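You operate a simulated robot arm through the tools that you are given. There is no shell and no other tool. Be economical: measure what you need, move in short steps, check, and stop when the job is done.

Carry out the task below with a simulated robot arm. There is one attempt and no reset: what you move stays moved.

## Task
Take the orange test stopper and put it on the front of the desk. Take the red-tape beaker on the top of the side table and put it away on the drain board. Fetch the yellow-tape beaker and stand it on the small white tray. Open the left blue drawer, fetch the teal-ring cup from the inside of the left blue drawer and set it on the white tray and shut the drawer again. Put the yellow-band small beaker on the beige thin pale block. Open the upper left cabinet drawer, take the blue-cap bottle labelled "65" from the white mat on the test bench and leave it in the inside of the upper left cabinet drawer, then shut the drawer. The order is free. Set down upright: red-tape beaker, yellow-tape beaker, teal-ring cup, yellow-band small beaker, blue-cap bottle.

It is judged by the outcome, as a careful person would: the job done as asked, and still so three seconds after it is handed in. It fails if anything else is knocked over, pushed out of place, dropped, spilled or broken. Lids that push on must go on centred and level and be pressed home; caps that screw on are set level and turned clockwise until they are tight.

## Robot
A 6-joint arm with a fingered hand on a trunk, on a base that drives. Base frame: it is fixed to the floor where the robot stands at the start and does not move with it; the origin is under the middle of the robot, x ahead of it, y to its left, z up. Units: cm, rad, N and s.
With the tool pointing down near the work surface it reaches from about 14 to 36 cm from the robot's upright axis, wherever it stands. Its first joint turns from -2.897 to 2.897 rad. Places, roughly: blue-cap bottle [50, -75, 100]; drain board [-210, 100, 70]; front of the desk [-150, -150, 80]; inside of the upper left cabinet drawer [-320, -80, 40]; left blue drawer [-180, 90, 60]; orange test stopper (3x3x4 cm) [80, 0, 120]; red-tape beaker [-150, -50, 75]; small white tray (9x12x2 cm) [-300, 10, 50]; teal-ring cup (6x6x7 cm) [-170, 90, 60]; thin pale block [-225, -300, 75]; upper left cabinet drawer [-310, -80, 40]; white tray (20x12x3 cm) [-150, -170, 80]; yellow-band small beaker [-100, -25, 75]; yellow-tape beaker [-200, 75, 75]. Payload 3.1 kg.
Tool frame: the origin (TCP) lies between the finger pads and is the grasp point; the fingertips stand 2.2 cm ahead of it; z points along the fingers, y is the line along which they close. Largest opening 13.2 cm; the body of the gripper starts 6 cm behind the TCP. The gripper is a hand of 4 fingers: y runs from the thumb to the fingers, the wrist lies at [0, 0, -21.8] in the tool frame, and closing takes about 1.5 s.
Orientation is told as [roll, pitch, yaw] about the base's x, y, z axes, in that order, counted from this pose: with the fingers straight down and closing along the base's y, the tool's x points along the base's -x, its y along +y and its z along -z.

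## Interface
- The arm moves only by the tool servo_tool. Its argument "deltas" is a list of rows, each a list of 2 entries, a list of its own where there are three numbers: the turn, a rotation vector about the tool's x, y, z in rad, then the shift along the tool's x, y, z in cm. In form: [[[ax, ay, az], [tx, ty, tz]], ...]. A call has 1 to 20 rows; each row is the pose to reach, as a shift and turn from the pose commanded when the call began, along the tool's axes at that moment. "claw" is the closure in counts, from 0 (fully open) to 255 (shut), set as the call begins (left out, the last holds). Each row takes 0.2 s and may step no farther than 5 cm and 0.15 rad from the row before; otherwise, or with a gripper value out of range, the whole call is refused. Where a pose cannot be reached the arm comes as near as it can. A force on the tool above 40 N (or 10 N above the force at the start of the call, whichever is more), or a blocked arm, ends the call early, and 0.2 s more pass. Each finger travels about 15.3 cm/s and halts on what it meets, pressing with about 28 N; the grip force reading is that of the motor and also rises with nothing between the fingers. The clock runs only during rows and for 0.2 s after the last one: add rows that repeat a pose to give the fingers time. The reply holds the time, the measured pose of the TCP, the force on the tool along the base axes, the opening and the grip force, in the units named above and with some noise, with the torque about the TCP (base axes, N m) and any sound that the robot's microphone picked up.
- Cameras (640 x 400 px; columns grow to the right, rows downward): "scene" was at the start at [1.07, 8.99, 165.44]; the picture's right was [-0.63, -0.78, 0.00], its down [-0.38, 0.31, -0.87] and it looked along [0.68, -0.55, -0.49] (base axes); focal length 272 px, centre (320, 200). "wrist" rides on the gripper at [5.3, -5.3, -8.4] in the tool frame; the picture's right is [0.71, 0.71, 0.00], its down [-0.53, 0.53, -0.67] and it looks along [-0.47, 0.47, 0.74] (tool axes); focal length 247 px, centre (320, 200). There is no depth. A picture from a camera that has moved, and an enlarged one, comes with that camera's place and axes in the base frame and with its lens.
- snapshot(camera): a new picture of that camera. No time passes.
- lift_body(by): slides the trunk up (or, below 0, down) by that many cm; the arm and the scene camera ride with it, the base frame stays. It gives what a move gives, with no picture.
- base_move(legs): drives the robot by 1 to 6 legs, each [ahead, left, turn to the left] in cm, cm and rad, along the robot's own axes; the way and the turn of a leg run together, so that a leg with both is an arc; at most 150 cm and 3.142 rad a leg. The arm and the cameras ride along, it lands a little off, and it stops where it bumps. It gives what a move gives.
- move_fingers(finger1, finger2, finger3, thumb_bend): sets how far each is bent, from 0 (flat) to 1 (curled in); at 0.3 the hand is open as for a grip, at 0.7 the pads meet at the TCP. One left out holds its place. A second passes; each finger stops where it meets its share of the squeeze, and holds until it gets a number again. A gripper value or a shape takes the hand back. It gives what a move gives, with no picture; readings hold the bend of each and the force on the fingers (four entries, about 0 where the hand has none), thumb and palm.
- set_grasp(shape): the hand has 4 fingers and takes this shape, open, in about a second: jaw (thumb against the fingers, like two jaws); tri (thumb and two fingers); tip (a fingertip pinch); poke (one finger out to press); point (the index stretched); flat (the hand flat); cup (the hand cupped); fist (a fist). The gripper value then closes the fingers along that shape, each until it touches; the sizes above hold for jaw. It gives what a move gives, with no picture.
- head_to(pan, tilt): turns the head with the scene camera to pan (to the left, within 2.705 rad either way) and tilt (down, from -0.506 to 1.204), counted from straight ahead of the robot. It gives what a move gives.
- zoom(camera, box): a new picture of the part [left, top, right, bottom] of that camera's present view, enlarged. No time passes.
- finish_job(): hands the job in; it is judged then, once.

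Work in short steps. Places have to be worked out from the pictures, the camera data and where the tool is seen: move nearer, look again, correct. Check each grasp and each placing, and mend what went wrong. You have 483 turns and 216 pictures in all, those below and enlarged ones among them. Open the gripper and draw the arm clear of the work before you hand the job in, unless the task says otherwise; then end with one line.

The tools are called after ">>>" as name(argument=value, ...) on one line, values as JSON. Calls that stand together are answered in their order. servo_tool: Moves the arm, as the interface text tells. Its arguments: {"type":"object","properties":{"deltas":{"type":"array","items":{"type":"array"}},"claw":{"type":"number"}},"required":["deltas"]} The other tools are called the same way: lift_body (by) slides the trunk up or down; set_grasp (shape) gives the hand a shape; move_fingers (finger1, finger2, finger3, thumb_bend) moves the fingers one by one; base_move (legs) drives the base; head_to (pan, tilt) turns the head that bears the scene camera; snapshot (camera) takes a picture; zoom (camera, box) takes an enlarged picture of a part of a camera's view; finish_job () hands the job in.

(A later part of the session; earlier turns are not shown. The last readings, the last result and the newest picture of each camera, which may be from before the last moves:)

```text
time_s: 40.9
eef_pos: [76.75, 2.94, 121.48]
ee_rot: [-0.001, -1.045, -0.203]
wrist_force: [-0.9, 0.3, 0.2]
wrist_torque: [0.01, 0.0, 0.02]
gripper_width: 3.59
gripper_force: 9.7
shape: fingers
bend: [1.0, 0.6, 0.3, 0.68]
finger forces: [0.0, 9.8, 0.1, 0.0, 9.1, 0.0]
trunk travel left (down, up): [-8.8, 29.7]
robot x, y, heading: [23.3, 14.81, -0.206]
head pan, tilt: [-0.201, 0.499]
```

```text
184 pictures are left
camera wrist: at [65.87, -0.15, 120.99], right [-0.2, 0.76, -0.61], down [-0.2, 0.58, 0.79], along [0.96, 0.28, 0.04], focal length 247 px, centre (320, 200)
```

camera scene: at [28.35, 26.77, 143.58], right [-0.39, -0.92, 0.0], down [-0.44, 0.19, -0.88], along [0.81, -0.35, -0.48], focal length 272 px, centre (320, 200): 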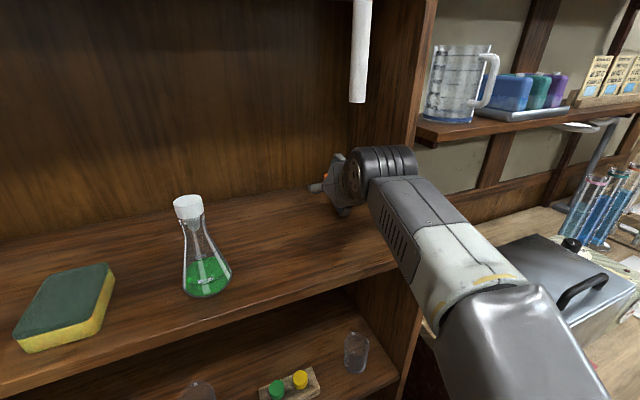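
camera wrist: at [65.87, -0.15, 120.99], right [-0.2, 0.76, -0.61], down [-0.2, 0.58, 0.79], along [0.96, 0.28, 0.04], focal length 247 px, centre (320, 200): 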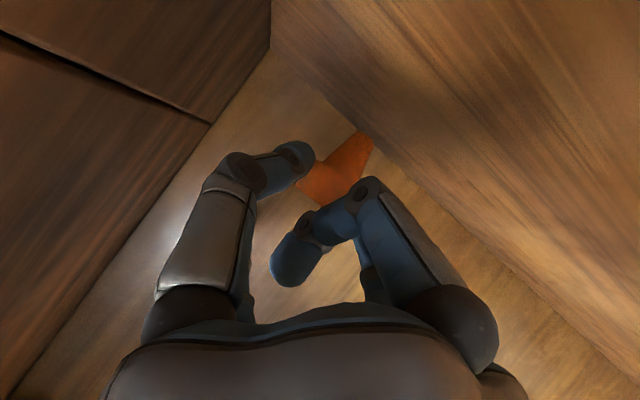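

It's held. I lower slightly for pipe clearance and back out along −x.

>>> servo_tool(deltas=[[[0, 0, 0], [0.5, 0, 0.3]]])

>>> base_move(legs=[[-29.4, -6, 0]])

>>> head_to(pan=0, tilt=0.5)

>>> snapshot(camera="scene")

```text
time_s: 41.3
eef_pos: [76.75, 3.15, 120.74]
ee_rot: [-0.002, -1.045, -0.202]
wrist_force: [0.3, 0.2, 0.4]
wrist_torque: [0.0, 0.0, -0.03]
gripper_width: 3.6
gripper_force: 9.6
shape: fingers
bend: [1.0, 0.6, 0.3, 0.68]
finger forces: [0.1, 9.8, 0.0, 0.0, 9.1, 0.0]
trunk travel left (down, up): [-8.8, 29.7]
robot x, y, heading: [22.88, 14.36, -0.206]
head pan, tilt: [-0.201, 0.499]
```

```text
time_s: 43.3
eef_pos: [46.48, 3.36, 120.84]
ee_rot: [-0.001, -1.047, -0.199]
wrist_force: [-0.3, 0.2, -0.6]
wrist_torque: [0.03, 0.01, -0.01]
gripper_width: 3.61
gripper_force: 9.7
shape: fingers
bend: [1.0, 0.6, 0.3, 0.68]
finger forces: [0.0, 9.8, 0.0, 0.0, 9.0, 0.0]
trunk travel left (down, up): [-8.8, 29.7]
robot x, y, heading: [-7.06, 14.82, -0.199]
head pan, tilt: [-0.201, 0.499]
```

```text
time_s: 44.1
eef_pos: [46.47, 3.21, 120.78]
ee_rot: [-0.002, -1.046, -0.199]
wrist_force: [0.5, -0.3, 0.1]
wrist_torque: [0.0, 0.02, 0.03]
gripper_width: 3.6
gripper_force: 9.1
shape: fingers
bend: [1.0, 0.6, 0.3, 0.68]
finger forces: [0.0, 9.8, 0.0, 0.1, 9.0, 0.0]
trunk travel left (down, up): [-8.8, 29.7]
robot x, y, heading: [-7.57, 14.75, -0.204]
head pan, tilt: [0.0, 0.499]
```

```text
183 pictures are left
camera scene: at [-1.19, 28.5, 143.57], right [-0.2, -0.98, 0.0], down [-0.47, 0.1, -0.88], along [0.86, -0.17, -0.48], focal length 272 px, centre (320, 200)
```

scene: 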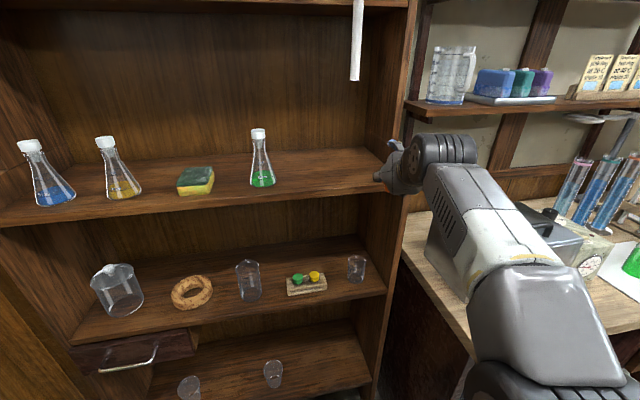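

Stopper secured and clear. I retract the arm with the tool turned downwards before driving.

>>> servo_tool(deltas=[[[0, 0.13, 0], [0.85, 0, -3]], [[0, 0.26, 0], [1.7, 0, -6]], [[0, 0.39, 0], [2.55, 0, -9]], [[0, 0.52, 0], [3.4, 0, -12]], [[0, 0.65, 0], [4.25, 0, -15]], [[0, 0.78, 0], [5.1, 0, -18]], [[0, 0.91, 0], [6, 0, -21]], [[0, 1.045, 0], [6.8, 0, -23.8]]])

>>> snapshot(camera="wrist")

```text
time_s: 45.9
eef_pos: [21.9, 8.64, 116.44]
ee_rot: [-0.003, -0.004, -0.2]
wrist_force: [-0.4, -0.5, 0.0]
wrist_torque: [0.01, 0.0, 0.02]
gripper_width: 3.59
gripper_force: 8.9
shape: fingers
bend: [1.0, 0.6, 0.3, 0.67]
finger forces: [0.1, 9.5, 0.1, 0.0, 8.9, 0.0]
out of reach, approached as far as the arm can: row 4, 5, 6, 7, 8
trunk travel left (down, up): [-8.8, 29.7]
robot x, y, heading: [-7.41, 14.52, -0.195]
head pan, tilt: [0.0, 0.499]
```

```text
182 pictures are left
camera wrist: at [15.57, 4.53, 124.82], right [-0.55, 0.83, 0.0], down [0.62, 0.41, 0.67], along [0.56, 0.37, -0.74], focal length 247 px, centre (320, 200)
```

wrist: 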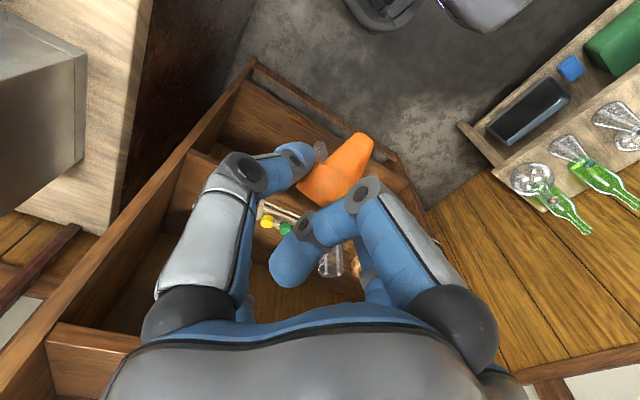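

Now turn round to face −x and drive along the aisle at y≈15.

>>> base_move(legs=[[-10, 0, 0], [0, 0, 2.9], [100, 0, 0]])

>>> head_to(pan=0.3, tilt=0.4)

>>> snapshot(camera="scene")

>>> head_to(pan=-0.7, tilt=0.5)

>>> snapshot(camera="scene")

```text
time_s: 58.4
eef_pos: [-131.8, 71.82, 116.53]
ee_rot: [0.0, -0.005, 2.69]
wrist_force: [-0.3, -0.5, -0.4]
wrist_torque: [-0.01, -0.01, 0.04]
gripper_width: 3.57
gripper_force: 8.6
shape: fingers
bend: [1.0, 0.6, 0.3, 0.67]
finger forces: [0.0, 9.3, 0.0, 0.1, 8.8, 0.0]
trunk travel left (down, up): [-8.8, 29.7]
robot x, y, heading: [-105.4, 58.72, 2.695]
head pan, tilt: [0.0, 0.499]
stopped in leg 3: the robot was blocked; the commanded pose is now the measured one
```

```text
time_s: 59.2
eef_pos: [-131.91, 71.89, 116.55]
ee_rot: [-0.002, -0.006, 2.692]
wrist_force: [0.2, 0.0, -0.1]
wrist_torque: [0.02, -0.01, -0.02]
gripper_width: 3.53
gripper_force: 9.5
shape: fingers
bend: [1.0, 0.6, 0.3, 0.67]
finger forces: [0.1, 9.4, 0.1, 0.0, 8.8, 0.1]
trunk travel left (down, up): [-8.8, 29.7]
robot x, y, heading: [-105.33, 58.87, 2.693]
head pan, tilt: [0.3, 0.4]
```

```text
181 pictures are left
camera scene: at [-115.53, 44.31, 144.48], right [0.15, 0.99, 0.0], down [0.39, -0.06, -0.92], along [-0.91, 0.14, -0.39], focal length 272 px, centre (320, 200)
```

scene: 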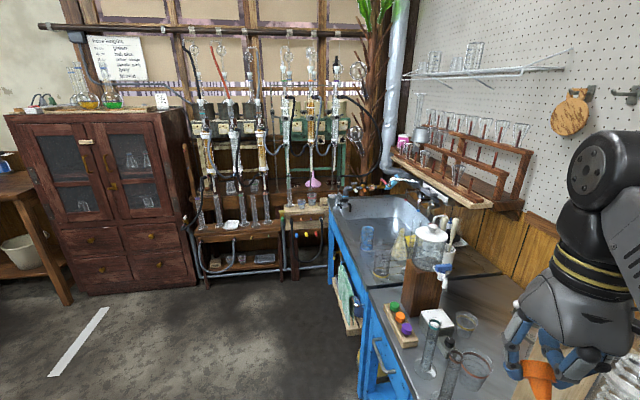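

```text
time_s: 60.5
eef_pos: [-131.9, 71.83, 116.55]
ee_rot: [-0.002, -0.004, 2.691]
wrist_force: [0.9, 0.9, 0.2]
wrist_torque: [0.03, 0.01, 0.0]
gripper_width: 3.54
gripper_force: 9.3
shape: fingers
bend: [1.0, 0.6, 0.3, 0.67]
finger forces: [0.0, 9.4, 0.0, 0.1, 8.8, 0.0]
trunk travel left (down, up): [-8.8, 29.7]
robot x, y, heading: [-105.42, 58.86, 2.696]
head pan, tilt: [-0.7, 0.499]
```

```text
180 pictures are left
camera scene: at [-110.1, 51.22, 143.57], right [0.91, 0.41, 0.0], down [0.2, -0.44, -0.88], along [-0.36, 0.8, -0.48], focal length 272 px, centre (320, 200)
```

scene: 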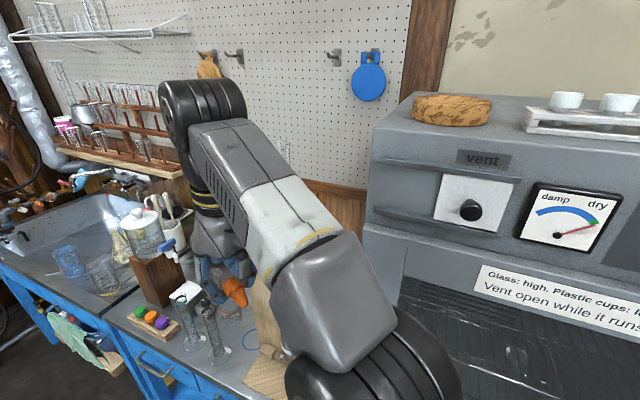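

My heading was off (2.7 rather than π), so the base touched the blue bench; nothing looks disturbed. I back off, strafe to the aisle centre and straighten.

>>> base_move(legs=[[-10, 0, 0], [0, 40, 0], [0, 0, 0.447]])

>>> head_to(pan=0.9, tilt=0.5)

>>> snapshot(camera="scene")

>>> head_to(pan=-0.4, tilt=0.5)

>>> snapshot(camera="scene")

```text
time_s: 65.0
eef_pos: [-142.77, 19.16, 116.51]
ee_rot: [-0.002, -0.004, -3.136]
wrist_force: [0.3, -0.1, 1.5]
wrist_torque: [0.02, 0.03, 0.0]
gripper_width: 3.54
gripper_force: 9.5
shape: fingers
bend: [1.0, 0.6, 0.3, 0.67]
finger forces: [0.0, 9.4, 0.0, 0.0, 8.8, 0.0]
trunk travel left (down, up): [-8.8, 29.7]
robot x, y, heading: [-113.32, 19.63, -3.13]
head pan, tilt: [-0.7, 0.499]
```

```text
time_s: 66.7
eef_pos: [-142.72, 19.15, 116.5]
ee_rot: [-0.002, -0.005, -3.135]
wrist_force: [0.1, 0.1, 0.2]
wrist_torque: [0.01, 0.02, -0.03]
gripper_width: 3.53
gripper_force: 8.9
shape: fingers
bend: [1.0, 0.6, 0.3, 0.67]
finger forces: [0.0, 9.2, 0.0, 0.1, 8.7, 0.0]
trunk travel left (down, up): [-8.8, 29.7]
robot x, y, heading: [-113.5, 19.23, -3.135]
head pan, tilt: [0.901, 0.499]
```

```text
179 pictures are left
camera scene: at [-112.72, -2.79, 143.57], right [-0.79, 0.62, 0.0], down [0.29, 0.38, -0.88], along [-0.54, -0.69, -0.48], focal length 272 px, centre (320, 200)
```

scene: 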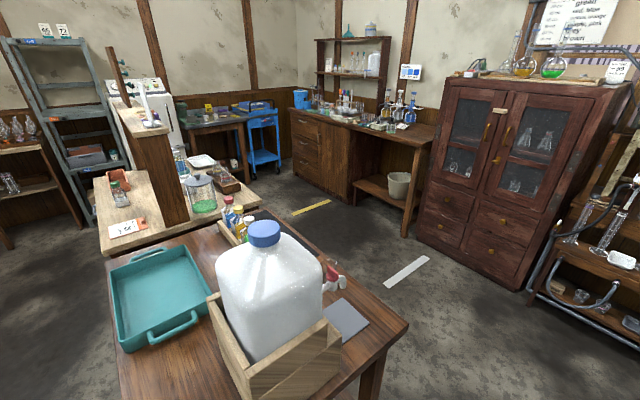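

```text
time_s: 68.1
eef_pos: [-142.81, 19.11, 116.56]
ee_rot: [-0.003, -0.005, -3.135]
wrist_force: [-0.5, -0.5, 0.3]
wrist_torque: [-0.01, 0.0, 0.01]
gripper_width: 3.55
gripper_force: 9.0
shape: fingers
bend: [1.0, 0.6, 0.3, 0.67]
finger forces: [0.1, 9.3, 0.0, 0.1, 8.8, 0.0]
trunk travel left (down, up): [-8.8, 29.7]
robot x, y, heading: [-113.28, 19.19, -3.131]
head pan, tilt: [-0.4, 0.499]
```

```text
178 pictures are left
camera scene: at [-115.52, 7.85, 143.57], right [0.38, 0.92, 0.0], down [0.44, -0.18, -0.88], along [-0.81, 0.34, -0.48], focal length 272 px, centre (320, 200)
```

scene: 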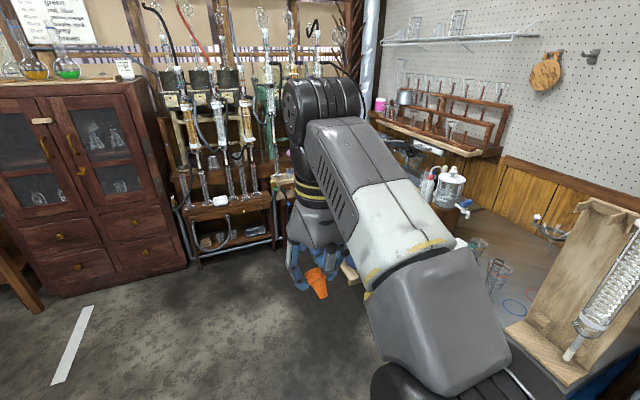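

The white dish at about (−154,−184) on the desk's −x side matches the white tray, so the desk's front faces −x. I drive round to that side.

>>> base_move(legs=[[93, 0, 0], [0, 0, 1.57], [140, 0, 0]])

>>> head_to(pan=1.3, tilt=0.6)

>>> snapshot(camera="scene")

```text
time_s: 83.6
eef_pos: [-212.76, -153.33, 116.62]
ee_rot: [-0.001, -0.006, -1.628]
wrist_force: [0.0, 0.3, -0.1]
wrist_torque: [-0.03, 0.0, -0.01]
gripper_width: 3.53
gripper_force: 9.3
shape: fingers
bend: [1.0, 0.6, 0.3, 0.67]
finger forces: [0.0, 9.3, 0.0, 0.0, 8.8, 0.0]
trunk travel left (down, up): [-8.8, 29.7]
robot x, y, heading: [-211.05, -123.85, -1.632]
head pan, tilt: [-0.4, 0.499]
```

```text
time_s: 85.3
eef_pos: [-212.79, -153.22, 116.57]
ee_rot: [0.0, -0.005, -1.626]
wrist_force: [-0.6, -0.7, -1.1]
wrist_torque: [0.01, 0.05, 0.01]
gripper_width: 3.55
gripper_force: 9.0
shape: fingers
bend: [1.0, 0.6, 0.3, 0.67]
finger forces: [0.0, 9.4, 0.1, 0.0, 8.8, 0.0]
trunk travel left (down, up): [-8.8, 29.7]
robot x, y, heading: [-211.2, -124.11, -1.624]
head pan, tilt: [1.3, 0.6]
```

```text
177 pictures are left
camera scene: at [-187.49, -121.53, 142.66], right [-0.32, -0.95, 0.0], down [-0.54, 0.18, -0.83], along [0.78, -0.26, -0.56], focal length 272 px, centre (320, 200)
```

scene: 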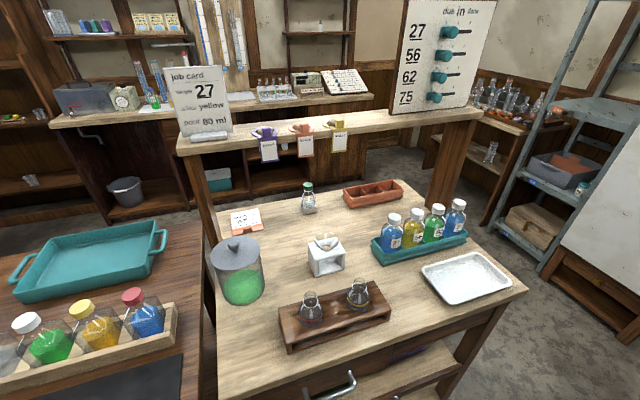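

Clear view of the desk. Free front spot between the flask rack and the white tray at about (−153,−157). I drive to face it.

>>> base_move(legs=[[0, 0, 1.63], [0, -33, 0], [21, 0, 0]])

>>> head_to(pan=0.0, tilt=0.9)

>>> snapshot(camera="scene")

```text
time_s: 92.7
eef_pos: [-160.74, -156.94, 116.45]
ee_rot: [-0.002, -0.005, -0.005]
wrist_force: [0.1, 0.0, 0.2]
wrist_torque: [0.03, 0.01, 0.01]
gripper_width: 3.53
gripper_force: 9.0
shape: fingers
bend: [1.0, 0.6, 0.3, 0.67]
finger forces: [0.1, 9.2, 0.0, 0.0, 8.7, 0.0]
trunk travel left (down, up): [-8.8, 29.7]
robot x, y, heading: [-190.23, -156.8, -0.006]
head pan, tilt: [1.3, 0.6]
```

```text
time_s: 94.1
eef_pos: [-160.87, -156.89, 116.63]
ee_rot: [0.0, -0.006, -0.004]
wrist_force: [0.5, 0.8, 0.2]
wrist_torque: [-0.01, -0.02, -0.04]
gripper_width: 3.53
gripper_force: 9.4
shape: fingers
bend: [1.0, 0.6, 0.3, 0.67]
finger forces: [0.0, 9.2, 0.0, 0.0, 8.7, 0.0]
trunk travel left (down, up): [-8.8, 29.7]
robot x, y, heading: [-190.12, -156.57, -0.001]
head pan, tilt: [0.0, 0.901]
```

```text
176 pictures are left
camera scene: at [-188.69, -141.94, 140.19], right [0.0, -1.0, 0.0], down [-0.78, 0.0, -0.62], along [0.62, 0.0, -0.78], focal length 272 px, centre (320, 200)
```

scene: 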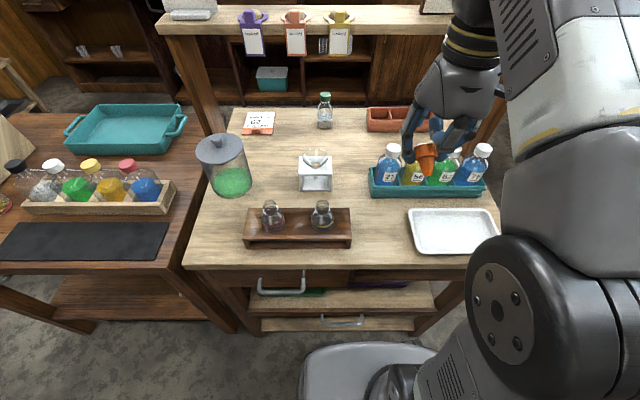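

Gap confirmed from y≈−150 to −164. I lower the trunk and bring the stopper down over (−155,−157), tilting so it will lie on its side.

>>> lift_body(by=-8)

>>> servo_tool(deltas=[[[0, 0.1, 0], [-1.5, 0, 4]], [[0, 0.2, 0], [-3, 0, 8]], [[0, 0.3, 0], [-4.5, 0, 12]], [[0, 0.3, 0], [-5.5, 0, 16]], [[0, 0.3, 0], [-5.5, 0, 19]], [[0, 0.3, 0], [-5.5, 0, 21.5]]])

>>> snapshot(camera="scene")

>>> snapshot(camera="wrist")

```text
time_s: 95.3
eef_pos: [-160.78, -156.86, 108.62]
ee_rot: [-0.001, -0.005, -0.005]
wrist_force: [0.4, 0.7, -0.5]
wrist_torque: [-0.04, 0.02, -0.03]
gripper_width: 3.51
gripper_force: 9.1
shape: fingers
bend: [1.0, 0.6, 0.3, 0.67]
finger forces: [0.0, 9.1, 0.1, 0.0, 8.6, 0.0]
trunk travel left (down, up): [-0.8, 37.7]
robot x, y, heading: [-190.51, -156.43, -0.005]
head pan, tilt: [0.0, 0.901]
```

```text
time_s: 96.7
eef_pos: [-155.33, -156.81, 87.07]
ee_rot: [-0.001, 0.295, -0.004]
wrist_force: [0.6, 1.3, -0.3]
wrist_torque: [-0.04, 0.03, -0.03]
gripper_width: 3.52
gripper_force: 9.3
shape: fingers
bend: [1.0, 0.6, 0.3, 0.67]
finger forces: [0.0, 9.2, 0.1, 0.0, 8.6, 0.0]
trunk travel left (down, up): [-0.8, 37.7]
robot x, y, heading: [-190.22, -156.55, -0.002]
head pan, tilt: [0.0, 0.901]
```

```text
175 pictures are left
camera scene: at [-188.68, -141.94, 132.22], right [0.0, -1.0, 0.0], down [-0.78, 0.0, -0.62], along [0.62, 0.0, -0.78], focal length 272 px, centre (320, 200)
```

scene: 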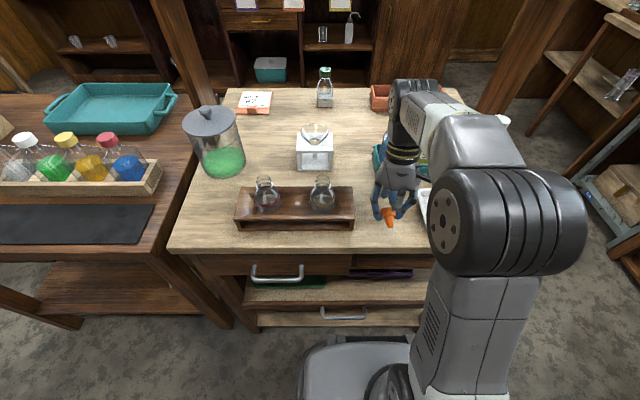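

```text
174 pictures are left
camera wrist: at [-158.01, -162.23, 96.73], right [-0.67, 0.71, 0.2], down [0.7, 0.52, 0.49], along [0.24, 0.47, -0.85], focal length 247 px, centre (320, 200)
```

wrist: 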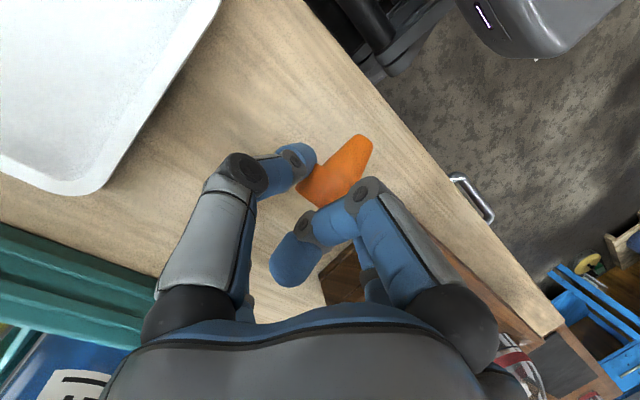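

Descend gently with force watching.

>>> servo_tool(deltas=[[[0, 0, 0], [-1.5, 0, 1.6]], [[0, 0, 0], [-3.1, 0, 3.25]], [[0, 0, 0], [-3.25, 0, 3.75]], [[0, 0, 0], [-3.4, 0, 4.2]]])

>>> zoom(camera="scene", box=[340, 150, 440, 250])

```text
time_s: 97.1
eef_pos: [-154.38, -156.92, 86.07]
ee_rot: [-0.001, 0.277, -0.006]
wrist_force: [-2.8, 1.7, 14.3]
wrist_torque: [0.02, -0.89, 0.01]
gripper_width: 3.53
gripper_force: 16.5
shape: fingers
bend: [1.0, 0.6, 0.31, 0.67]
finger forces: [0.0, 9.1, 14.6, 0.0, 8.6, 0.0]
trunk travel left (down, up): [-0.8, 37.7]
robot x, y, heading: [-190.02, -156.35, -0.005]
head pan, tilt: [0.0, 0.901]
stopped in row 2: the force on the tool passed its limit at 58 N (the readings are from after the stop); the commanded pose is now the measured one
```

```text
4.00 times, centred on (390, 200) of scene
camera zoom: at [-188.79, -141.93, 132.23], right [0.0, -1.0, 0.0], down [-0.78, 0.0, -0.62], along [0.62, 0.0, -0.78], focal length 1088 px, centre (40, 200)
```

zoom: 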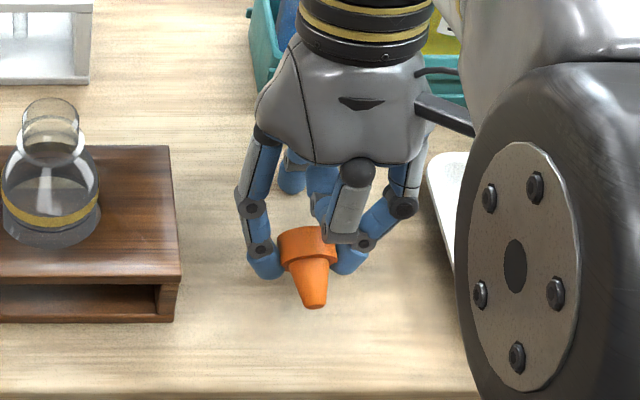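

Finger3 touched the desk, not the stopper. I raise, tilt the other way so the narrow tip goes lowest, and descend again.

>>> servo_tool(deltas=[[[0, 0, 0], [0.6, 0, -2]], [[0, -0.14, 0], [0.6, 0, -2]], [[0, -0.28, 0], [0.6, 0, -2]], [[0, -0.42, 0], [0.6, 0, -2]], [[0, -0.5, 0], [0.6, 0, -2]]])

>>> zoom(camera="scene", box=[340, 150, 440, 250])

```text
time_s: 98.3
eef_pos: [-154.37, -156.88, 87.97]
ee_rot: [-0.002, -0.221, -0.004]
wrist_force: [1.0, -0.4, -0.1]
wrist_torque: [-0.01, -0.03, 0.02]
gripper_width: 3.51
gripper_force: 8.5
shape: fingers
bend: [1.0, 0.6, 0.3, 0.67]
finger forces: [0.0, 8.9, 0.0, 0.0, 8.5, 0.0]
trunk travel left (down, up): [-0.8, 37.7]
robot x, y, heading: [-190.41, -156.92, -0.004]
head pan, tilt: [0.0, 0.901]
```

```text
4.00 times, centred on (390, 200) of scene
camera zoom: at [-188.7, -141.94, 132.22], right [0.0, -1.0, 0.0], down [-0.78, 0.0, -0.62], along [0.62, 0.0, -0.78], focal length 1088 px, centre (40, 200)
```

zoom: 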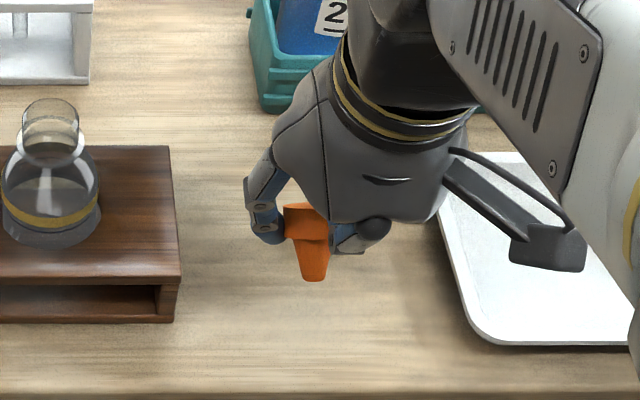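

Now lower in steps until the stopper tip touches.

>>> servo_tool(deltas=[[[0, 0, 0], [0.5, 0, 2.2]], [[0, 0, 0], [0.7, 0, 3.2]], [[0, 0, 0], [0.85, 0, 3.9]], [[0, 0, 0], [1.0, 0, 4.4]]])

>>> zoom(camera="scene", box=[340, 150, 440, 250])

```text
time_s: 99.2
eef_pos: [-153.95, -156.72, 84.66]
ee_rot: [0.004, -0.241, -0.006]
wrist_force: [-4.7, 1.5, 20.9]
wrist_torque: [0.53, 0.07, 0.11]
gripper_width: 3.54
gripper_force: 21.0
shape: fingers
bend: [1.0, 0.59, 0.3, 0.67]
finger forces: [0.0, 31.3, 0.1, 0.1, 10.1, 0.0]
trunk travel left (down, up): [-0.8, 37.7]
robot x, y, heading: [-190.27, -156.99, -0.003]
head pan, tilt: [0.0, 0.901]
stopped in row 4: the force on the tool passed its limit at 46 N (the readings are from after the stop); the commanded pose is now the measured one
```

```text
4.00 times, centred on (390, 200) of scene
camera zoom: at [-188.95, -141.94, 132.23], right [0.0, -1.0, 0.0], down [-0.78, 0.0, -0.62], along [0.62, 0.0, -0.78], focal length 1088 px, centre (40, 200)
```

zoom: 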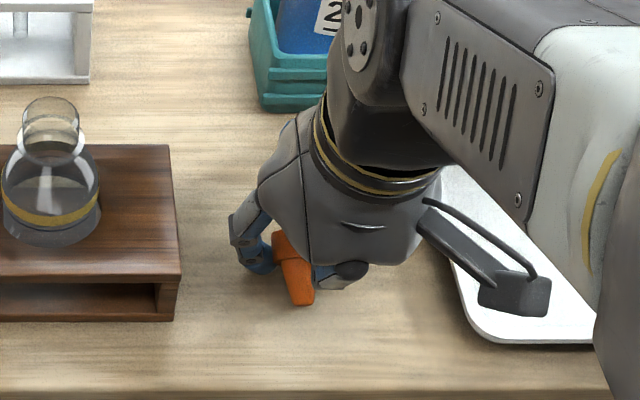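

Contact made. I raise a hair and release with a small opening (rack is close on the left).

>>> servo_tool(deltas=[[[0, 0, 0], [-0.1, 0, -0.4]]])

>>> move_fingers(finger2=0.48, thumb_bend=0.48)

>>> servo_tool(deltas=[[[0, 0, 0], [-0.8, 0, -3.5]], [[0, 0, 0], [-1.6, 0, -7]], [[0, 0, 0], [-2, 0, -11]], [[0, 0, 0], [-2, 0, -15]]])

>>> zoom(camera="scene", box=[320, 130, 480, 250])

```text
time_s: 99.6
eef_pos: [-154.2, -156.86, 84.82]
ee_rot: [0.002, -0.235, -0.005]
wrist_force: [-1.0, -1.3, 4.0]
wrist_torque: [0.05, 0.03, -0.04]
gripper_width: 3.51
gripper_force: 11.1
shape: fingers
bend: [1.0, 0.6, 0.3, 0.67]
finger forces: [0.0, 13.1, 0.0, 0.0, 9.1, 0.0]
trunk travel left (down, up): [-0.8, 37.7]
robot x, y, heading: [-190.01, -156.5, -0.002]
head pan, tilt: [0.0, 0.901]
```

```text
time_s: 100.6
eef_pos: [-154.18, -156.75, 84.88]
ee_rot: [0.001, -0.236, -0.005]
wrist_force: [2.7, 0.7, 17.2]
wrist_torque: [-0.06, -0.12, 0.02]
gripper_width: 5.09
gripper_force: 9.0
shape: fingers
bend: [1.0, 0.5, 0.3, 0.5]
finger forces: [0.0, 7.8, 0.1, 0.0, 10.1, 0.0]
trunk travel left (down, up): [-0.8, 37.7]
robot x, y, heading: [-190.01, -156.53, -0.002]
head pan, tilt: [0.0, 0.901]
```

```text
time_s: 101.6
eef_pos: [-155.58, -156.73, 99.94]
ee_rot: [0.002, -0.233, -0.006]
wrist_force: [0.5, -0.4, -0.3]
wrist_torque: [0.01, 0.01, -0.01]
gripper_width: 5.33
gripper_force: 0.0
shape: fingers
bend: [1.0, 0.48, 0.3, 0.48]
finger forces: [0.0, 0.0, 0.0, 0.0, 0.0, 0.1]
trunk travel left (down, up): [-0.8, 37.7]
robot x, y, heading: [-190.3, -156.83, -0.006]
head pan, tilt: [0.0, 0.901]
```

```text
3.33 times, centred on (400, 190) of scene
camera zoom: at [-188.71, -141.94, 132.22], right [0.0, -1.0, 0.0], down [-0.78, 0.0, -0.62], along [0.62, 0.0, -0.78], focal length 907 px, centre (53, 233)
```

zoom: 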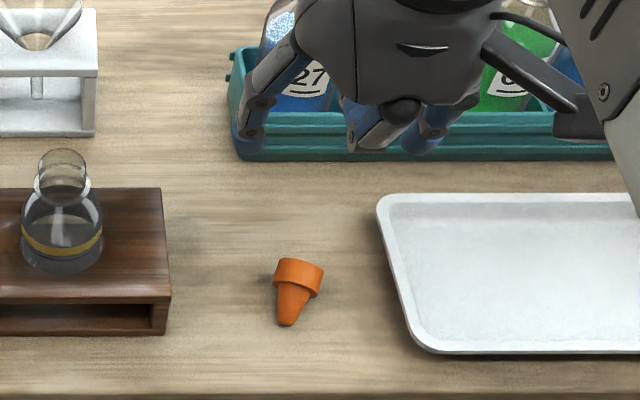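

The stopper lies safely on the desk front. Next I retract, and move to the −x side of the dark side table to find the red-tape beaker.

>>> servo_tool(deltas=[[[0, 0.12, 0], [2, 0, -3]], [[0, 0.235, 0], [4, 0, -6]]])

>>> base_move(legs=[[-20, 0, 0], [0, 95, 0]])

>>> set_grasp(shape="jaw")

>>> head_to(pan=0.2, tilt=0.6)

>>> snapshot(camera="scene")

```text
time_s: 102.2
eef_pos: [-160.72, -156.45, 104.83]
ee_rot: [0.002, 0.002, -0.005]
wrist_force: [-0.2, -0.8, 0.5]
wrist_torque: [0.01, 0.0, -0.01]
gripper_width: 5.35
gripper_force: 0.0
shape: fingers
bend: [1.0, 0.48, 0.3, 0.48]
finger forces: [0.0, 0.0, 0.1, 0.0, 0.0, 0.1]
trunk travel left (down, up): [-0.8, 37.7]
robot x, y, heading: [-190.22, -156.82, -0.005]
head pan, tilt: [0.0, 0.901]
```

```text
time_s: 108.3
eef_pos: [-180.42, -61.86, 104.68]
ee_rot: [0.003, 0.001, -0.006]
wrist_force: [1.1, 0.0, 0.2]
wrist_torque: [0.05, 0.0, 0.04]
gripper_width: 5.34
gripper_force: 0.0
shape: fingers
bend: [1.0, 0.48, 0.3, 0.48]
finger forces: [0.0, 0.1, 0.1, 0.1, 0.1, 0.1]
trunk travel left (down, up): [-0.8, 37.7]
robot x, y, heading: [-210.34, -62.17, -0.003]
head pan, tilt: [0.0, 0.901]
```

```text
time_s: 109.2
eef_pos: [-180.27, -62.2, 104.78]
ee_rot: [0.002, 0.0, -0.007]
wrist_force: [0.4, -0.2, -0.6]
wrist_torque: [0.0, 0.0, 0.01]
gripper_width: 13.22
gripper_force: 0.0
shape: jaw
bend: [0.3, 0.3, 0.3, 0.3]
finger forces: [0.1, 0.0, 0.0, 0.0, 0.0, 0.0]
trunk travel left (down, up): [-0.8, 37.7]
robot x, y, heading: [-209.9, -62.02, -0.004]
head pan, tilt: [0.0, 0.901]
```

```text
time_s: 110.0
eef_pos: [-180.37, -62.0, 104.64]
ee_rot: [0.001, 0.001, -0.007]
wrist_force: [0.7, -0.2, -0.2]
wrist_torque: [-0.02, 0.01, -0.02]
gripper_width: 13.2
gripper_force: 0.0
shape: jaw
bend: [0.3, 0.3, 0.3, 0.3]
finger forces: [0.0, 0.0, 0.1, 0.1, 0.0, 0.1]
trunk travel left (down, up): [-0.8, 37.7]
robot x, y, heading: [-209.94, -61.89, -0.009]
head pan, tilt: [0.201, 0.6]
```

```text
169 pictures are left
camera scene: at [-207.16, -45.63, 134.69], right [0.19, -0.98, 0.0], down [-0.56, -0.11, -0.82], along [0.81, 0.16, -0.57], focal length 272 px, centre (320, 200)
```

scene: 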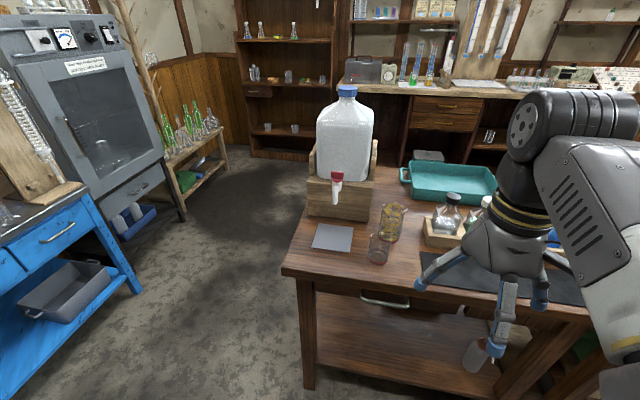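

Two beakers are near (390,230) on the table. I zoom.

>>> zoom(camera="scene", box=[280, 160, 440, 280])

```text
3.33 times, centred on (360, 220) of scene
camera zoom: at [-207.16, -45.63, 134.69], right [0.19, -0.98, 0.0], down [-0.56, -0.11, -0.82], along [0.81, 0.16, -0.57], focal length 907 px, centre (187, 133)
```

zoom: 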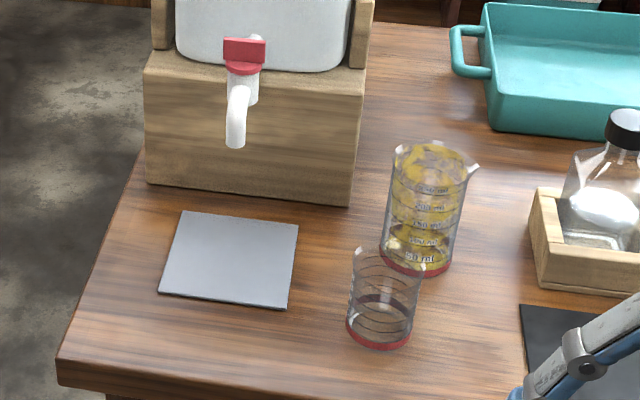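

>>> zoom(camera="scene", box=[355, 190, 415, 270])

>>> head_to(pan=0.9, tilt=0.5)

>>> snapshot(camera="scene")

```text
5.00 times, centred on (385, 230) of scene
camera zoom: at [-207.16, -45.63, 134.69], right [0.19, -0.98, 0.0], down [-0.56, -0.11, -0.82], along [0.81, 0.16, -0.57], focal length 1361 px, centre (-5, 50)
```

zoom: 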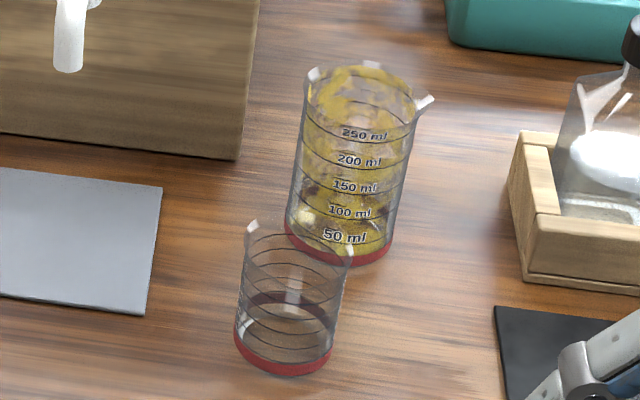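

```text
time_s: 111.1
eef_pos: [-180.4, -62.0, 104.76]
ee_rot: [0.003, -0.001, -0.007]
wrist_force: [0.8, -0.2, -0.2]
wrist_torque: [0.02, 0.03, 0.04]
gripper_width: 13.19
gripper_force: 0.1
shape: jaw
bend: [0.3, 0.3, 0.3, 0.3]
finger forces: [0.0, 0.0, 0.1, 0.0, 0.0, 0.0]
trunk travel left (down, up): [-0.8, 37.7]
robot x, y, heading: [-210.15, -62.02, -0.01]
head pan, tilt: [0.901, 0.499]
```

```text
166 pictures are left
camera scene: at [-210.13, -40.25, 135.6], right [0.78, -0.63, 0.0], down [-0.3, -0.37, -0.88], along [0.55, 0.68, -0.48], focal length 272 px, centre (320, 200)
```

scene: 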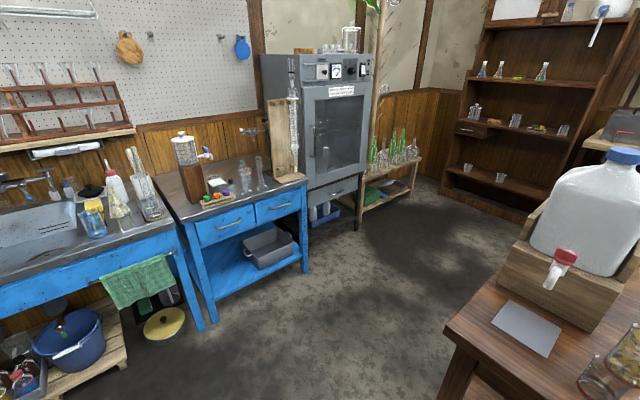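

I look closer at these candidates, including the beaker on the lower shelf.

>>> head_to(pan=0.0, tilt=0.8)

>>> snapshot(camera="scene")

>>> snapshot(camera="wrist")

```text
time_s: 112.3
eef_pos: [-180.33, -62.02, 104.81]
ee_rot: [0.001, -0.001, -0.008]
wrist_force: [-0.7, -0.1, -0.5]
wrist_torque: [0.02, -0.02, 0.04]
gripper_width: 13.2
gripper_force: 0.2
shape: jaw
bend: [0.3, 0.3, 0.3, 0.3]
finger forces: [0.0, 0.0, 0.0, 0.0, 0.0, 0.1]
trunk travel left (down, up): [-0.8, 37.7]
robot x, y, heading: [-210.15, -62.2, -0.006]
head pan, tilt: [0.0, 0.799]
```

```text
165 pictures are left
camera scene: at [-207.76, -47.38, 133.01], right [0.0, -1.0, 0.0], down [-0.72, 0.0, -0.7], along [0.7, 0.0, -0.72], focal length 272 px, centre (320, 200)
```

scene: 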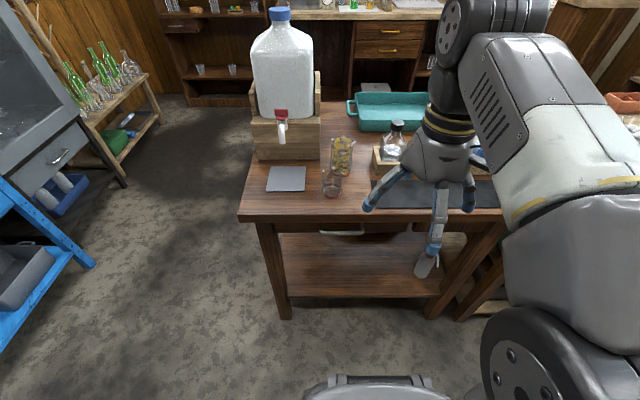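

```text
164 pictures are left
camera wrist: at [-185.73, -67.33, 113.12], right [-0.7, 0.71, 0.0], down [0.53, 0.52, 0.67], along [0.48, 0.47, -0.74], focal length 247 px, centre (320, 200)
```

wrist: 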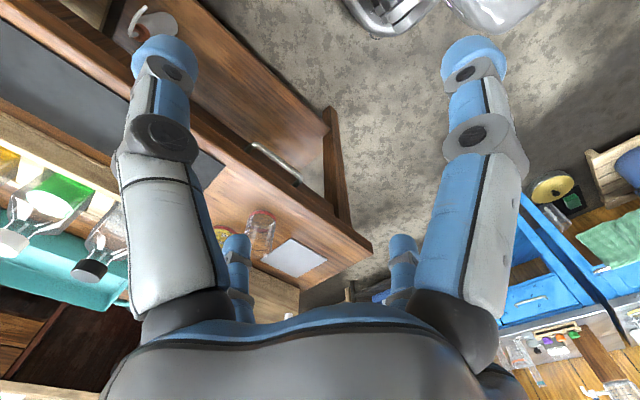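

>>> zoom(camera="scene", box=[315, 125, 370, 205])

```text
5.00 times, centred on (342, 165) of scene
camera zoom: at [-207.76, -47.38, 133.01], right [0.0, -1.0, 0.0], down [-0.72, 0.0, -0.7], along [0.7, 0.0, -0.72], focal length 1361 px, centre (208, 375)
```

zoom: 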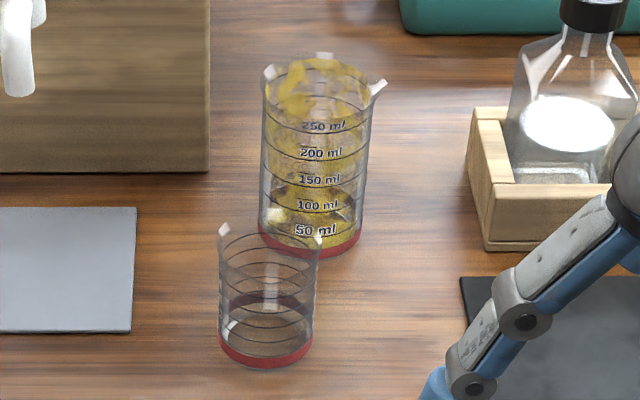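

Both red-based. The task distinguishes "beaker" from "small beaker", so I compare with the yellow-tape beaker on the blue bench.

>>> head_to(pan=1.45, tilt=0.45)

>>> zoom(camera="scene", box=[160, 80, 480, 280])

```text
time_s: 113.8
eef_pos: [-180.35, -61.94, 104.68]
ee_rot: [0.002, 0.0, -0.006]
wrist_force: [0.3, 0.1, -0.1]
wrist_torque: [-0.03, 0.0, 0.0]
gripper_width: 13.17
gripper_force: 0.0
shape: jaw
bend: [0.3, 0.3, 0.3, 0.3]
finger forces: [0.0, 0.0, 0.0, 0.0, 0.0, 0.0]
trunk travel left (down, up): [-0.8, 37.7]
robot x, y, heading: [-209.83, -61.78, -0.005]
head pan, tilt: [1.45, 0.45]
```

```text
2.00 times, centred on (320, 180) of scene
camera zoom: at [-214.67, -38.22, 136.05], right [0.99, -0.13, 0.0], down [-0.06, -0.43, -0.9], along [0.11, 0.89, -0.44], focal length 544 px, centre (320, 240)
```

zoom: 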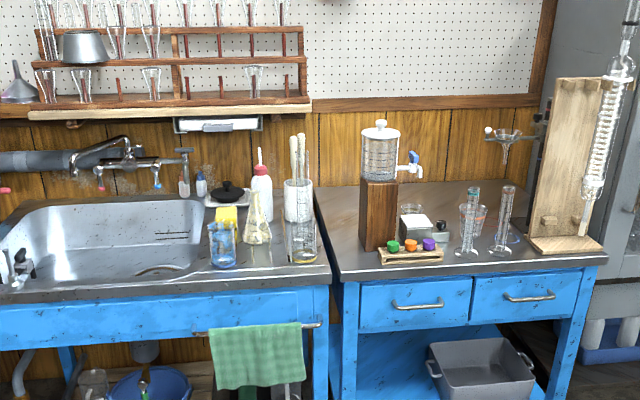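

>>> zoom(camera="scene", box=[255, 135, 335, 215])

>>> zoom(camera="scene", box=[330, 140, 430, 200])

```text
5.00 times, centred on (295, 175) of scene
camera zoom: at [-214.67, -38.22, 136.05], right [0.99, -0.13, 0.0], down [-0.06, -0.43, -0.9], along [0.11, 0.89, -0.44], focal length 1361 px, centre (445, 325)
```

zoom: 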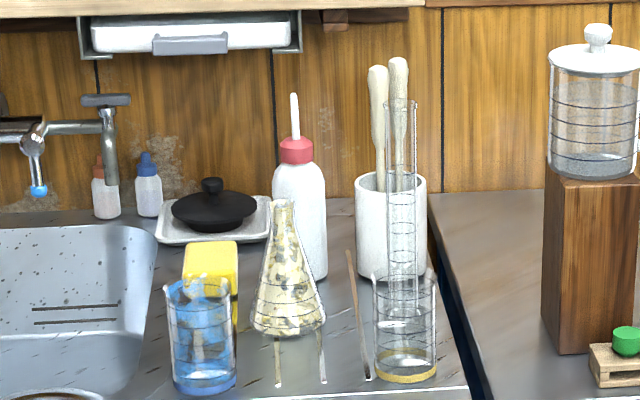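

```text
6.40 times, centred on (380, 170) of scene
camera zoom: at [-214.67, -38.22, 136.05], right [0.99, -0.13, 0.0], down [-0.06, -0.43, -0.9], along [0.11, 0.89, -0.44], focal length 1742 px, centre (-64, 392)
```

zoom: 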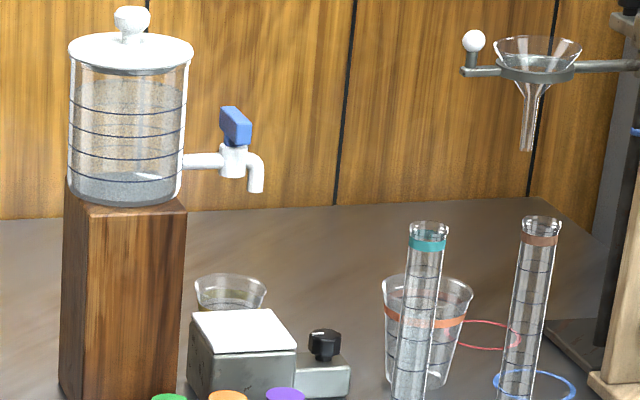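

The clean ~6 cm red-tape beaker at about (−150,−51) matches the yellow-tape beaker's class; the larger ones are stained distractors. I position the base to reach it (table edge x≈−157).

>>> base_move(legs=[[0, 10.5, 0], [23, 0, 0]])

>>> servo_tool(deltas=[[[0, 0, -0.12], [0, 0, 1]], [[0, 0, -0.24], [-1, 0, 3]], [[0, 0, -0.36], [-2, 0, 5]], [[0, 0, -0.47], [-3, 0, 6]]], claw=60)

>>> snapshot(camera="wrist")

>>> head_to(pan=-0.1, tilt=0.9)

>>> snapshot(camera="scene")

```text
time_s: 116.4
eef_pos: [-156.79, -51.7, 104.77]
ee_rot: [0.0, 0.003, -0.01]
wrist_force: [0.5, 0.3, 0.4]
wrist_torque: [0.03, 0.04, 0.0]
gripper_width: 13.19
gripper_force: 0.0
shape: jaw
bend: [0.3, 0.3, 0.3, 0.3]
finger forces: [0.0, 0.1, 0.0, 0.1, 0.0, 0.0]
trunk travel left (down, up): [-0.8, 37.7]
robot x, y, heading: [-186.48, -51.83, -0.009]
head pan, tilt: [1.45, 0.45]
```

```text
time_s: 117.4
eef_pos: [-153.87, -51.84, 98.84]
ee_rot: [0.001, -0.001, 0.462]
wrist_force: [0.3, -0.1, -0.1]
wrist_torque: [0.03, 0.0, 0.0]
gripper_width: 10.13
gripper_force: 0.0
shape: jaw
bend: [0.25, 0.25, 0.25, 0.53]
finger forces: [0.0, 0.0, 0.1, 0.1, 0.0, 0.1]
trunk travel left (down, up): [-0.8, 37.7]
robot x, y, heading: [-186.7, -51.64, -0.007]
head pan, tilt: [1.45, 0.45]
```

```text
159 pictures are left
camera wrist: at [-156.34, -59.0, 107.17], right [-0.95, 0.32, 0.0], down [0.24, 0.7, 0.67], along [0.21, 0.64, -0.74], focal length 247 px, centre (320, 200)
```

wrist: 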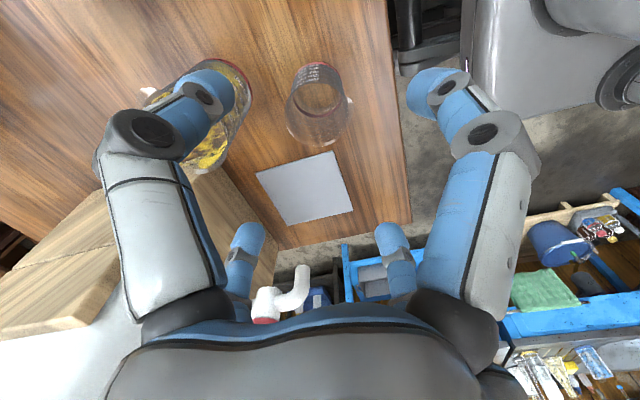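

```text
time_s: 119.0
eef_pos: [-153.94, -51.77, 98.85]
ee_rot: [0.002, 0.0, 0.46]
wrist_force: [-0.2, -0.5, -0.1]
wrist_torque: [-0.05, -0.01, 0.02]
gripper_width: 10.15
gripper_force: 0.0
shape: jaw
bend: [0.25, 0.25, 0.25, 0.53]
finger forces: [0.1, 0.2, 0.1, 0.1, 0.0, 0.0]
trunk travel left (down, up): [-0.8, 37.7]
robot x, y, heading: [-186.37, -51.74, -0.005]
head pan, tilt: [-0.099, 0.901]
```

```text
158 pictures are left
camera scene: at [-184.84, -37.83, 132.22], right [-0.11, -0.99, 0.0], down [-0.78, 0.08, -0.62], along [0.62, -0.07, -0.78], focal length 272 px, centre (320, 200)
```

scene: 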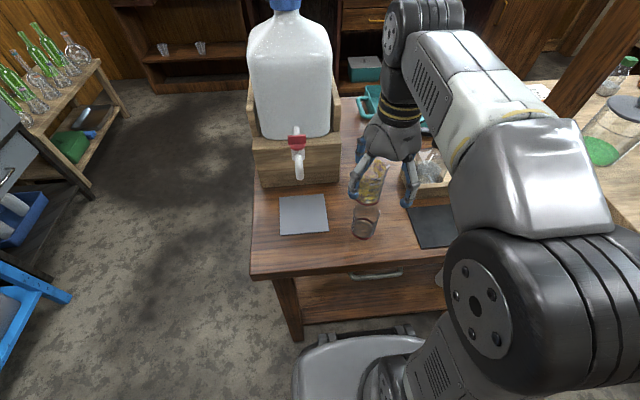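

Both cameras agree if the table top is at z≈79.5: beaker at (−153.8,−51.4), nearly below the TCP. I descend to z≈88 and check.

>>> servo_tool(deltas=[[[0, 0, 0], [0, 0, 4]], [[0, 0, 0], [0, 0, 8]], [[0, 0, 0], [0, 0, 10.5]]])

>>> snapshot(camera="wrist")

>>> zoom(camera="scene", box=[310, 140, 430, 250])

```text
time_s: 119.8
eef_pos: [-153.96, -51.88, 88.26]
ee_rot: [0.002, 0.0, 0.461]
wrist_force: [-0.7, -0.6, 0.8]
wrist_torque: [-0.02, 0.03, -0.01]
gripper_width: 10.16
gripper_force: 0.1
shape: jaw
bend: [0.26, 0.25, 0.26, 0.53]
finger forces: [0.0, 0.0, 0.0, 0.0, 0.0, 0.0]
trunk travel left (down, up): [-0.8, 37.7]
robot x, y, heading: [-186.39, -51.92, -0.009]
head pan, tilt: [-0.099, 0.901]
```

```text
157 pictures are left
camera wrist: at [-156.39, -59.1, 96.57], right [-0.95, 0.32, 0.0], down [0.24, 0.7, 0.67], along [0.21, 0.63, -0.74], focal length 247 px, centre (320, 200)
```

wrist: 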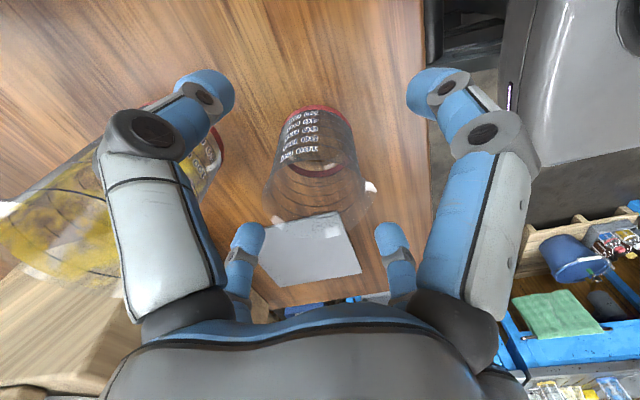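

```text
3.64 times, centred on (370, 195) of scene
camera zoom: at [-184.83, -37.84, 132.22], right [-0.11, -0.99, 0.0], down [-0.78, 0.08, -0.62], along [0.62, -0.07, -0.78], focal length 990 px, centre (138, 218)
```

zoom: 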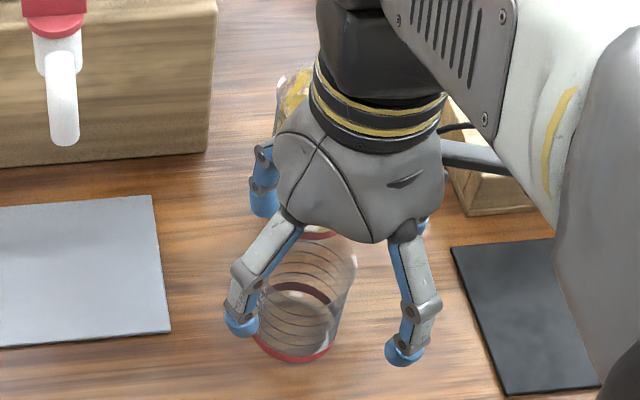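

The beaker is well within the fingers; a small centring shift and down 4 cm, then close.

>>> servo_tool(deltas=[[[0, 0, 0], [-0.6, 0.5, 0]], [[0, 0, 0], [-0.6, 0.5, 2]], [[0, 0, 0], [-0.6, 0.5, 4]]])

>>> servo_tool(deltas=[[[0, 0, 0], [0, 0, 0]], [[0, 0, 0], [0, 0, 0]], [[0, 0, 0], [0, 0, 0]], [[0, 0, 0], [0, 0, 0]], [[0, 0, 0], [0, 0, 0]], [[0, 0, 0], [0, 0, 0]], [[0, 0, 0], [0, 0, 0]]], claw=255)

>>> snapshot(camera="wrist")

```text
time_s: 120.6
eef_pos: [-153.6, -51.09, 84.32]
ee_rot: [0.001, -0.003, 0.459]
wrist_force: [-0.1, -0.3, -0.3]
wrist_torque: [-0.01, -0.03, 0.01]
gripper_width: 10.12
gripper_force: 0.0
shape: jaw
bend: [0.26, 0.25, 0.26, 0.53]
finger forces: [0.1, 0.1, 0.0, 0.0, 0.0, 0.1]
trunk travel left (down, up): [-0.8, 37.7]
robot x, y, heading: [-186.44, -52.06, -0.012]
head pan, tilt: [-0.099, 0.901]
```

```text
time_s: 122.2
eef_pos: [-153.61, -51.19, 84.3]
ee_rot: [0.002, 0.001, 0.46]
wrist_force: [0.7, -0.2, 0.5]
wrist_torque: [-0.01, 0.02, -0.02]
gripper_width: 4.43
gripper_force: 28.3
shape: jaw
bend: [0.79, 0.43, 0.79, 0.7]
finger forces: [25.3, 25.0, 25.7, 0.0, 25.5, 0.0]
trunk travel left (down, up): [-0.8, 37.7]
robot x, y, heading: [-186.57, -51.62, -0.003]
head pan, tilt: [-0.099, 0.901]
```

```text
155 pictures are left
camera wrist: at [-155.97, -58.33, 92.65], right [-0.95, 0.32, 0.0], down [0.24, 0.7, 0.67], along [0.21, 0.63, -0.74], focal length 247 px, centre (320, 200)
```

wrist: 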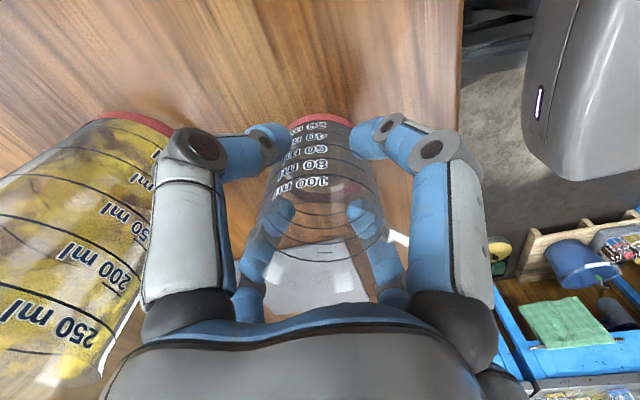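

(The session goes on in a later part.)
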